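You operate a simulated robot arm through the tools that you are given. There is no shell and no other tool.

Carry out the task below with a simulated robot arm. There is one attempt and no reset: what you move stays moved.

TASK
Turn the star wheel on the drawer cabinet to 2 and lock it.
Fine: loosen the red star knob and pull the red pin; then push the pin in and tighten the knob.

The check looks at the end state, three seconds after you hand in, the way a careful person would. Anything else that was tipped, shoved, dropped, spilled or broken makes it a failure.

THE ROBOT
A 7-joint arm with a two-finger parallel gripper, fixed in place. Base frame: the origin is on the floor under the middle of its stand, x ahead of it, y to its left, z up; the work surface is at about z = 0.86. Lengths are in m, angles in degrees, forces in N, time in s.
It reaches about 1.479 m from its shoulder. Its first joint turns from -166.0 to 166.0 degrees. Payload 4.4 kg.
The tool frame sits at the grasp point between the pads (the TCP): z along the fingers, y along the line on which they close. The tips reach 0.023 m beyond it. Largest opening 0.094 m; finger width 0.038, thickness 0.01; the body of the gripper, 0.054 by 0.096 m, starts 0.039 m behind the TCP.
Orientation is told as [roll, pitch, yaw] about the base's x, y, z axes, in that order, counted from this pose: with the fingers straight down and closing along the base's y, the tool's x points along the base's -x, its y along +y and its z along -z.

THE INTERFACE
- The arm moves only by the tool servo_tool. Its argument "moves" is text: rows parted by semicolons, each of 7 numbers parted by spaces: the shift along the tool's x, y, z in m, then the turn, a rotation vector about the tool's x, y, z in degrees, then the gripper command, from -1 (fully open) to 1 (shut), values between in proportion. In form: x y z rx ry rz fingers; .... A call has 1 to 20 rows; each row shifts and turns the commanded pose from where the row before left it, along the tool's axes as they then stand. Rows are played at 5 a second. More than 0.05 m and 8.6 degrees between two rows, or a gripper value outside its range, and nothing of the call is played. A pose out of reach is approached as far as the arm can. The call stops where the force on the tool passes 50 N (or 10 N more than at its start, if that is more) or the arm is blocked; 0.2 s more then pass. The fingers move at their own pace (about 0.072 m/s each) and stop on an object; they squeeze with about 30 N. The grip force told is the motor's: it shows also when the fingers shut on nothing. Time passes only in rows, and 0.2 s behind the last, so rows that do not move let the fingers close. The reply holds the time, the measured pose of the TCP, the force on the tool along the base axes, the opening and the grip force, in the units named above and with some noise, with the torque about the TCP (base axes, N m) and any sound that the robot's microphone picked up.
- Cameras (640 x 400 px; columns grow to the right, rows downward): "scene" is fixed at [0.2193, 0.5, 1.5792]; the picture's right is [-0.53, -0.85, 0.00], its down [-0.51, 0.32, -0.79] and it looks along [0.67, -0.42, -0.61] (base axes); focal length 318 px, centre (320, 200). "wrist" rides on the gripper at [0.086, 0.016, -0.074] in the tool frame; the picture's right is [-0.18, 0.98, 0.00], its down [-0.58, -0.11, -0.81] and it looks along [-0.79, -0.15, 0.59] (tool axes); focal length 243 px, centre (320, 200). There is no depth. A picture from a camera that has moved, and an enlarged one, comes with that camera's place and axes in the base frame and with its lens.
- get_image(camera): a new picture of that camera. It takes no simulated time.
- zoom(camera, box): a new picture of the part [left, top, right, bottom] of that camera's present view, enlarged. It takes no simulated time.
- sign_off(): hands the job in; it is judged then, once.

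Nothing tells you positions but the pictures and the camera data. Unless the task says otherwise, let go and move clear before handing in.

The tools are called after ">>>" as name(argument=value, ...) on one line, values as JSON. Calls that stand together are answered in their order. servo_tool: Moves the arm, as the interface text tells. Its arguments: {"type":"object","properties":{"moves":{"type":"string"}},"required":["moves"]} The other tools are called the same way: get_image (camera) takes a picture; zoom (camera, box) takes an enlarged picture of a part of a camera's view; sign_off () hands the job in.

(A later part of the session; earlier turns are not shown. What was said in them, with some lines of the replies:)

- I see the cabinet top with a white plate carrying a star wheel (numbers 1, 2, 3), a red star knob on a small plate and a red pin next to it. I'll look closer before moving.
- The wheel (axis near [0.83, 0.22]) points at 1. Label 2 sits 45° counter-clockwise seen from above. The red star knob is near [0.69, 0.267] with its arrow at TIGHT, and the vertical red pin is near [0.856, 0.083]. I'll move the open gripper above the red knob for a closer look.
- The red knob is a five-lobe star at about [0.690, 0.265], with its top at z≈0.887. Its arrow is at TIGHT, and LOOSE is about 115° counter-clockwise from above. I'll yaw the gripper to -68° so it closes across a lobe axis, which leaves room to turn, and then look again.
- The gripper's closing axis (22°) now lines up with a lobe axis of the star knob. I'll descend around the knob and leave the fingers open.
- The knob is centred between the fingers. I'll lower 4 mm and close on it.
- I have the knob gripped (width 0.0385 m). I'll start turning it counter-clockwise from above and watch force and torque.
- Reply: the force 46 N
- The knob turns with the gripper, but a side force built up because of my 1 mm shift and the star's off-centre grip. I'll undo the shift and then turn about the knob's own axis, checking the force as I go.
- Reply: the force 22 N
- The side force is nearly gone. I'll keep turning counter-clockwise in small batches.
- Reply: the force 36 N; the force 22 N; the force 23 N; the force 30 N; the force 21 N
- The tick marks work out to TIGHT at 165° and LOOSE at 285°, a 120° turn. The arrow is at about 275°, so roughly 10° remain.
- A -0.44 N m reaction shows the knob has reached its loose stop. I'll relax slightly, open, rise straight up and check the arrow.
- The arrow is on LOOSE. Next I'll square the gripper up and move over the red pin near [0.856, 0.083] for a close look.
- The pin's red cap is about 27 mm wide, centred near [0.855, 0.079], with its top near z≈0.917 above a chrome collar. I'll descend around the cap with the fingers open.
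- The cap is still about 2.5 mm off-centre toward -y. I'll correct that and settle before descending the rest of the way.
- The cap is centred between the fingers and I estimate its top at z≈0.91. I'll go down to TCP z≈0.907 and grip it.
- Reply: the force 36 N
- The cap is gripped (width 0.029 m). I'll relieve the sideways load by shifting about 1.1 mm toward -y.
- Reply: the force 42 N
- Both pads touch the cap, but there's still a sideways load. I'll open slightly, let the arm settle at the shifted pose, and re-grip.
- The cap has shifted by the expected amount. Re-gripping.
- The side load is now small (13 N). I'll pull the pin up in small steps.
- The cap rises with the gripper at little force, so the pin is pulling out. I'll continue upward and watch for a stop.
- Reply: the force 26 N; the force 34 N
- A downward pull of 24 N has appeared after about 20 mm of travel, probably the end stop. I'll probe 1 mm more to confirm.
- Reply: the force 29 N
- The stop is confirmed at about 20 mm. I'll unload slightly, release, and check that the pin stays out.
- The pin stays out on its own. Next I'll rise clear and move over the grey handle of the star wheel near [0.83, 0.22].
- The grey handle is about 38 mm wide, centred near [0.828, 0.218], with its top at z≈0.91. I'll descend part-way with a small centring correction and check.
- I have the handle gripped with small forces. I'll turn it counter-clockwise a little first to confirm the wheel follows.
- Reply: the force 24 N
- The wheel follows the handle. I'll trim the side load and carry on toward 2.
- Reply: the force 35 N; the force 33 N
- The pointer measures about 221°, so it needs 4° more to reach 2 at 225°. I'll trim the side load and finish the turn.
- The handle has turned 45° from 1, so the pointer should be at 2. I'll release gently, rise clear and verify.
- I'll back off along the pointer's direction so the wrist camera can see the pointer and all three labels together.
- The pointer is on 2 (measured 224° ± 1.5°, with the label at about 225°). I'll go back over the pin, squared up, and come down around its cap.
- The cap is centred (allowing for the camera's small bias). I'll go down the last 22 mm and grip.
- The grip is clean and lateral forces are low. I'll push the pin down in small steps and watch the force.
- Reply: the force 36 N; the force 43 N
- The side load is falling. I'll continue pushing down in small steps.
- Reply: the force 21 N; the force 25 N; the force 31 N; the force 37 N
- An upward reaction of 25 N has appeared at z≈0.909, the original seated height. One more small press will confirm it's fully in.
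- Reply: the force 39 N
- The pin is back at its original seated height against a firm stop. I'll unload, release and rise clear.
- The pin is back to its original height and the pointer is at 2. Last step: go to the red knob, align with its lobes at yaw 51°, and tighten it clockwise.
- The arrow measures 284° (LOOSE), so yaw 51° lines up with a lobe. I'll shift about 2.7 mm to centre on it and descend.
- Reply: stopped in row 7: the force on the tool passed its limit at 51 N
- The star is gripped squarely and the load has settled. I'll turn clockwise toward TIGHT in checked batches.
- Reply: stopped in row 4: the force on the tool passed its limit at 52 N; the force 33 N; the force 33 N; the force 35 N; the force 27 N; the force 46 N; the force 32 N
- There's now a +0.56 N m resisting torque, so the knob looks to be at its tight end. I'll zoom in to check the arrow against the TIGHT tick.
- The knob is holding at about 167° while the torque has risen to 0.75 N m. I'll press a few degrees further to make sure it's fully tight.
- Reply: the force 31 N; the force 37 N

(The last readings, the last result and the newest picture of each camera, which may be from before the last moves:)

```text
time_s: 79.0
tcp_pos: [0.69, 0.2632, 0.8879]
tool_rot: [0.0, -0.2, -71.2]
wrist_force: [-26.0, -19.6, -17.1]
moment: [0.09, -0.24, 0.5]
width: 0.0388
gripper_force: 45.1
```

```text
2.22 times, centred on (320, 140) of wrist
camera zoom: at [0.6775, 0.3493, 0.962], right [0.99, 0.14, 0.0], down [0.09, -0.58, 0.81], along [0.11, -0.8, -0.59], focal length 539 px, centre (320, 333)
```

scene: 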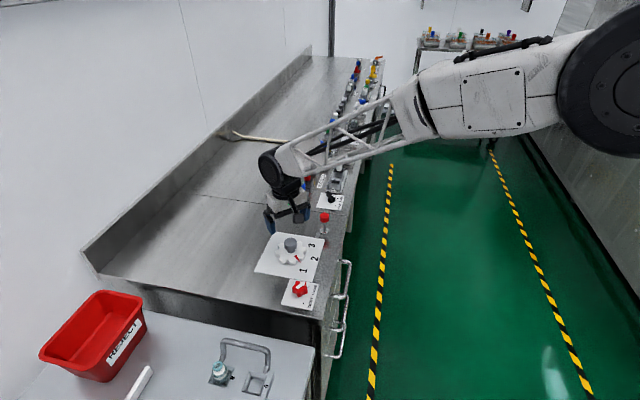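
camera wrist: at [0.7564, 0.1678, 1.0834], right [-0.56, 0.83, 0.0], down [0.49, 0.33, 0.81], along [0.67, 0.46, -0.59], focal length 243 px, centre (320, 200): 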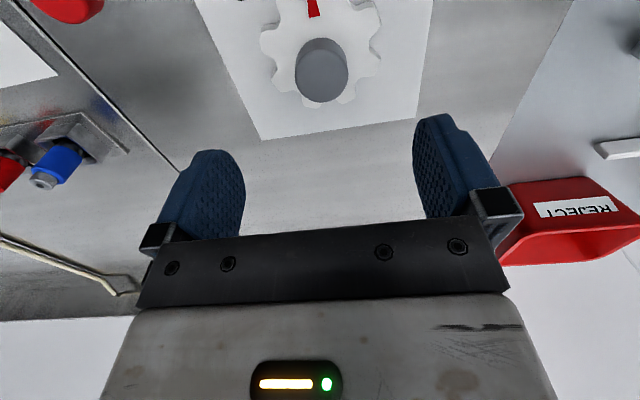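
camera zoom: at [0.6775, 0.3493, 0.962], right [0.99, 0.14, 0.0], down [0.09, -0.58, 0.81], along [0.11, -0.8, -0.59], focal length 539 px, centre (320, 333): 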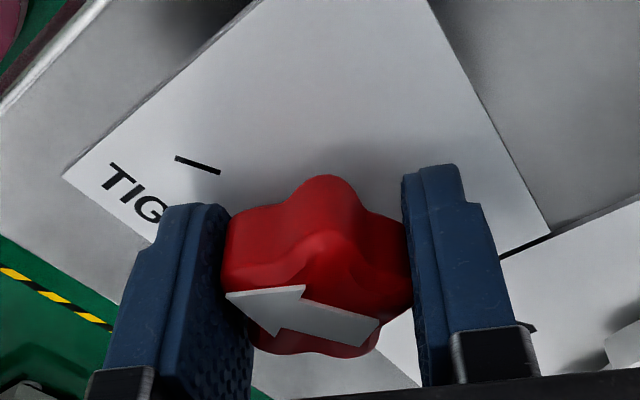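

The knob no longer follows the gripper, so it's hard against its TIGHT stop. I'll back off a touch, release, rise and inspect everything.

>>> servo_tool(moves="0 0 -0.0003 0 0 -2 1; 0 0 0 0 0 0 0.1; 0 0 0 0 0 0 -1; 0 0 0 0 0 0 -1; 0 0 0 0 0 0 -1; 0 0 -0.02 0 0 0 -1; 0 0 -0.04 0 0 0 -1; 0 0 -0.04 0 0 0 -1; 0 0 0 0 0 0 -1; 0 0 0 0 0 0 -1")

>>> zoom(camera="wrist", box=[200, 0, 440, 180])

>>> zoom(camera="scene", box=[250, 200, 350, 320])

```text
time_s: 81.2
tcp_pos: [0.6901, 0.2662, 0.9892]
tool_rot: [0.0, -0.1, -69.1]
wrist_force: [-0.2, -0.6, -0.5]
moment: [0.01, -0.02, -0.01]
width: 0.0942
gripper_force: 0.1
```

```text
2.22 times, centred on (320, 90) of wrist
camera zoom: at [0.6743, 0.3506, 1.0634], right [0.98, 0.18, 0.0], down [0.1, -0.58, 0.81], along [0.14, -0.79, -0.59], focal length 539 px, centre (320, 444)
```

zoom: 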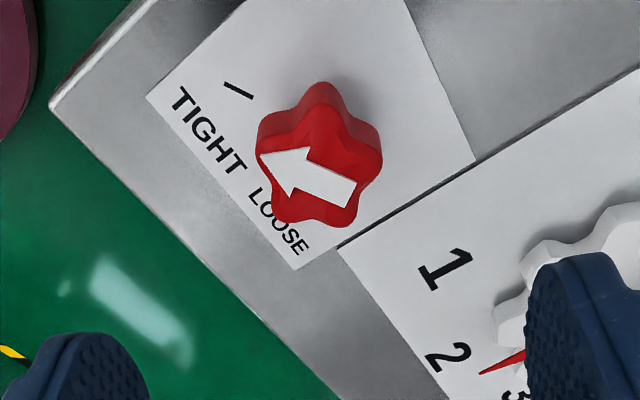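

```text
3.33 times, centred on (300, 260) of scene
camera zoom: at [0.2193, 0.5, 1.5792], right [-0.53, -0.85, 0.0], down [-0.51, 0.32, -0.79], along [0.67, -0.42, -0.61], focal length 1060 px, centre (387, 0)
```

zoom: 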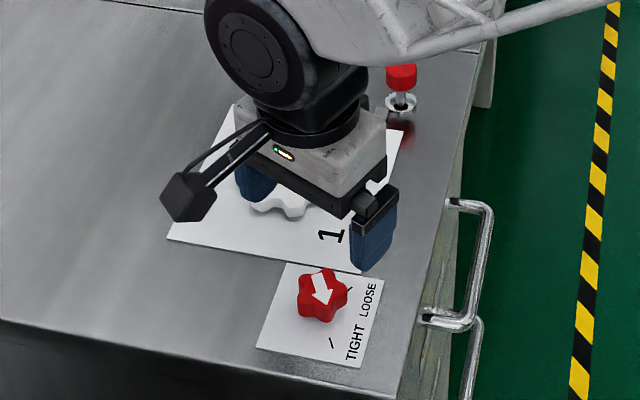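

>>> zoom(camera="wrist", box=[240, 10, 400, 130])

>>> zoom(camera="scene", box=[275, 260, 325, 315])

```text
3.33 times, centred on (320, 70) of wrist
camera zoom: at [0.6743, 0.3506, 1.0634], right [0.98, 0.18, 0.0], down [0.1, -0.58, 0.81], along [0.14, -0.79, -0.59], focal length 809 px, centre (320, 633)
```

zoom: 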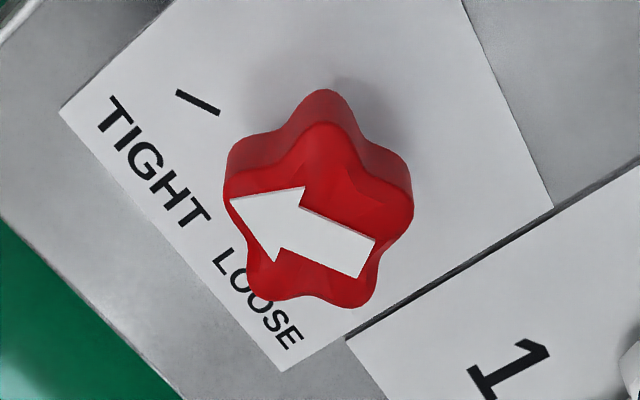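

```text
7.27 times, centred on (300, 288) of scene
camera zoom: at [0.2193, 0.5, 1.5792], right [-0.53, -0.85, 0.0], down [-0.51, 0.32, -0.79], along [0.67, -0.42, -0.61], focal length 2314 px, centre (466, -436)
```

zoom: 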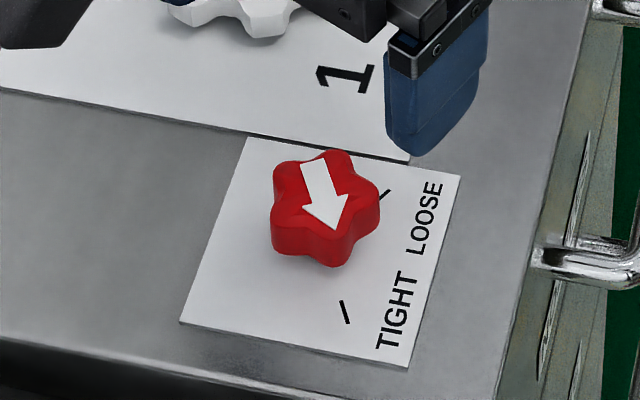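

The arrow is parallel to the TIGHT tick again, as at the start. I'll lift the arm well clear and do a final check of pointer, pin and knob.

>>> servo_tool(moves="0 0 -0.04 0 0 0 -1; 0 0 -0.04 0 0 0 -1; 0 0 -0.04 0 0 0 -1; 0 0 -0.01 0 0 -8 -1; 0 0 -0.01 0 0 -8 -1; 0 0 0 0 0 -8 -1; 0 0 0 0 0 -8 -1; 0 0 0 0 0 -8 -1; 0 0 0 0 0 -8 -1; 0 0 0 0 0 -8 -1; 0 0 0 0 0 -8 -1; 0.03 -0.03 0 0 0 -5 -1; 0.03 -0.03 0 0 0 0 -1; 0.03 -0.03 0 0 0 0 -1; 0 0 0 0 0 0 -1; 0 0 0 0 0 0 -1")

>>> get_image(camera="wrist")

>>> get_image(camera="scene")

>>> zoom(camera="scene", box=[250, 200, 350, 320])

```text
time_s: 84.6
tcp_pos: [0.5944, 0.1775, 1.1309]
tool_rot: [0.0, 0.0, -0.2]
wrist_force: [-0.1, 0.2, -0.2]
moment: [-0.03, -0.02, 0.03]
width: 0.0941
gripper_force: 0.1
```

```text
taken
camera wrist: at [0.5092, 0.1919, 1.204], right [0.19, 0.98, 0.0], down [0.58, -0.11, 0.81], along [0.79, -0.15, -0.59], focal length 243 px, centre (320, 200)
```

wrist: 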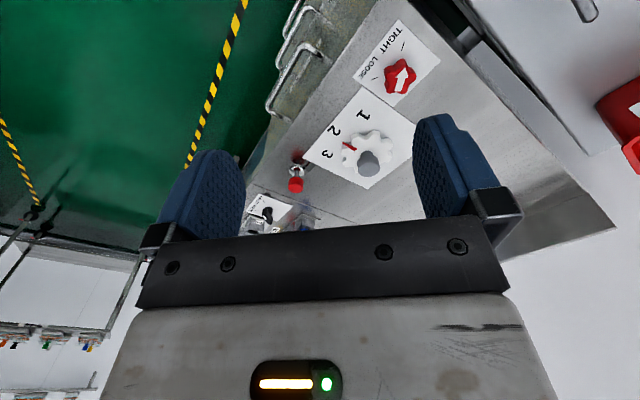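

```text
taken
```

scene: 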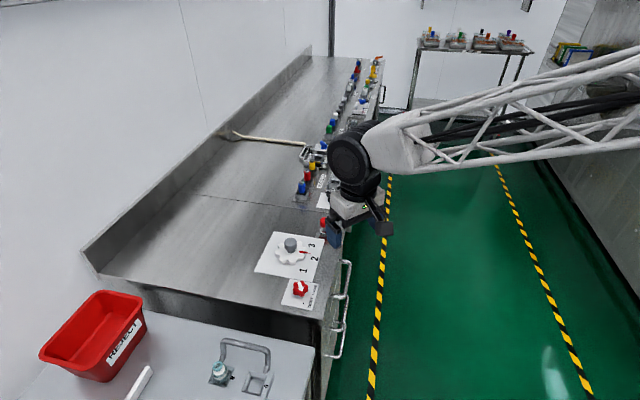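

```text
3.33 times, centred on (300, 260) of scene
camera zoom: at [0.2193, 0.5, 1.5792], right [-0.53, -0.85, 0.0], down [-0.51, 0.32, -0.79], along [0.67, -0.42, -0.61], focal length 1060 px, centre (387, 0)
```

zoom: 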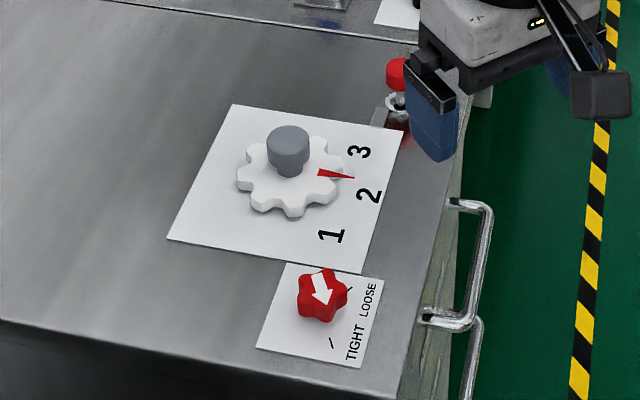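

>>> zoom(camera="wrist", box=[270, 30, 450, 200])

```text
2.35 times, centred on (360, 115) of wrist
camera zoom: at [0.5092, 0.1919, 1.204], right [0.19, 0.98, 0.0], down [0.58, -0.11, 0.81], along [0.79, -0.15, -0.59], focal length 571 px, centre (226, 400)
```

zoom: 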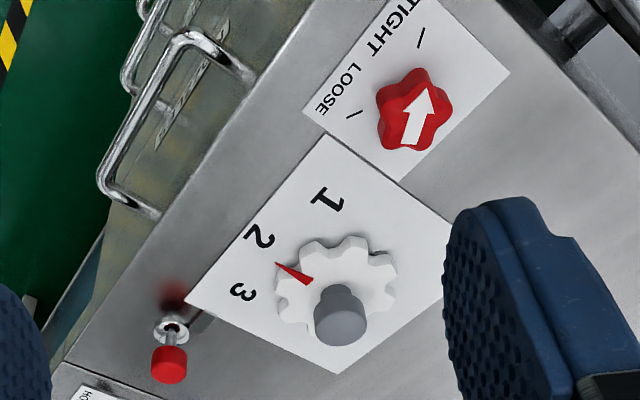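

The final views show the pointer on 2, the pin seated at its original height, and the red knob's arrow on TIGHT. Nothing else has moved and the gripper is open and clear, so I'm handing in.

>>> sign_off()

```text
The job is handed in.
```

The star wheel is turned to 2 and locked, and I've handed the job in. The result of the check hasn't come back to me.

- **Star wheel:** it turned 45° from 1. The pointer measured about 224°, against about 225° for the 2 label.
- **Red pin:** it pulled out about 20 mm and stayed out while I turned the wheel. I pushed it back in until it hit a firm stop at its original height.
- **Red star knob:** I loosened it to its LOOSE stop, then tightened it until it no longer turned with the gripper. Its arrow lines up with the TIGHT mark to within about 2°, as it did at the start.

Two moves on the knob briefly passed the 50 N force limit and stopped, and I continued from there. In the final pictures nothing else looks moved, and the gripper is open and clear of the cabinet.
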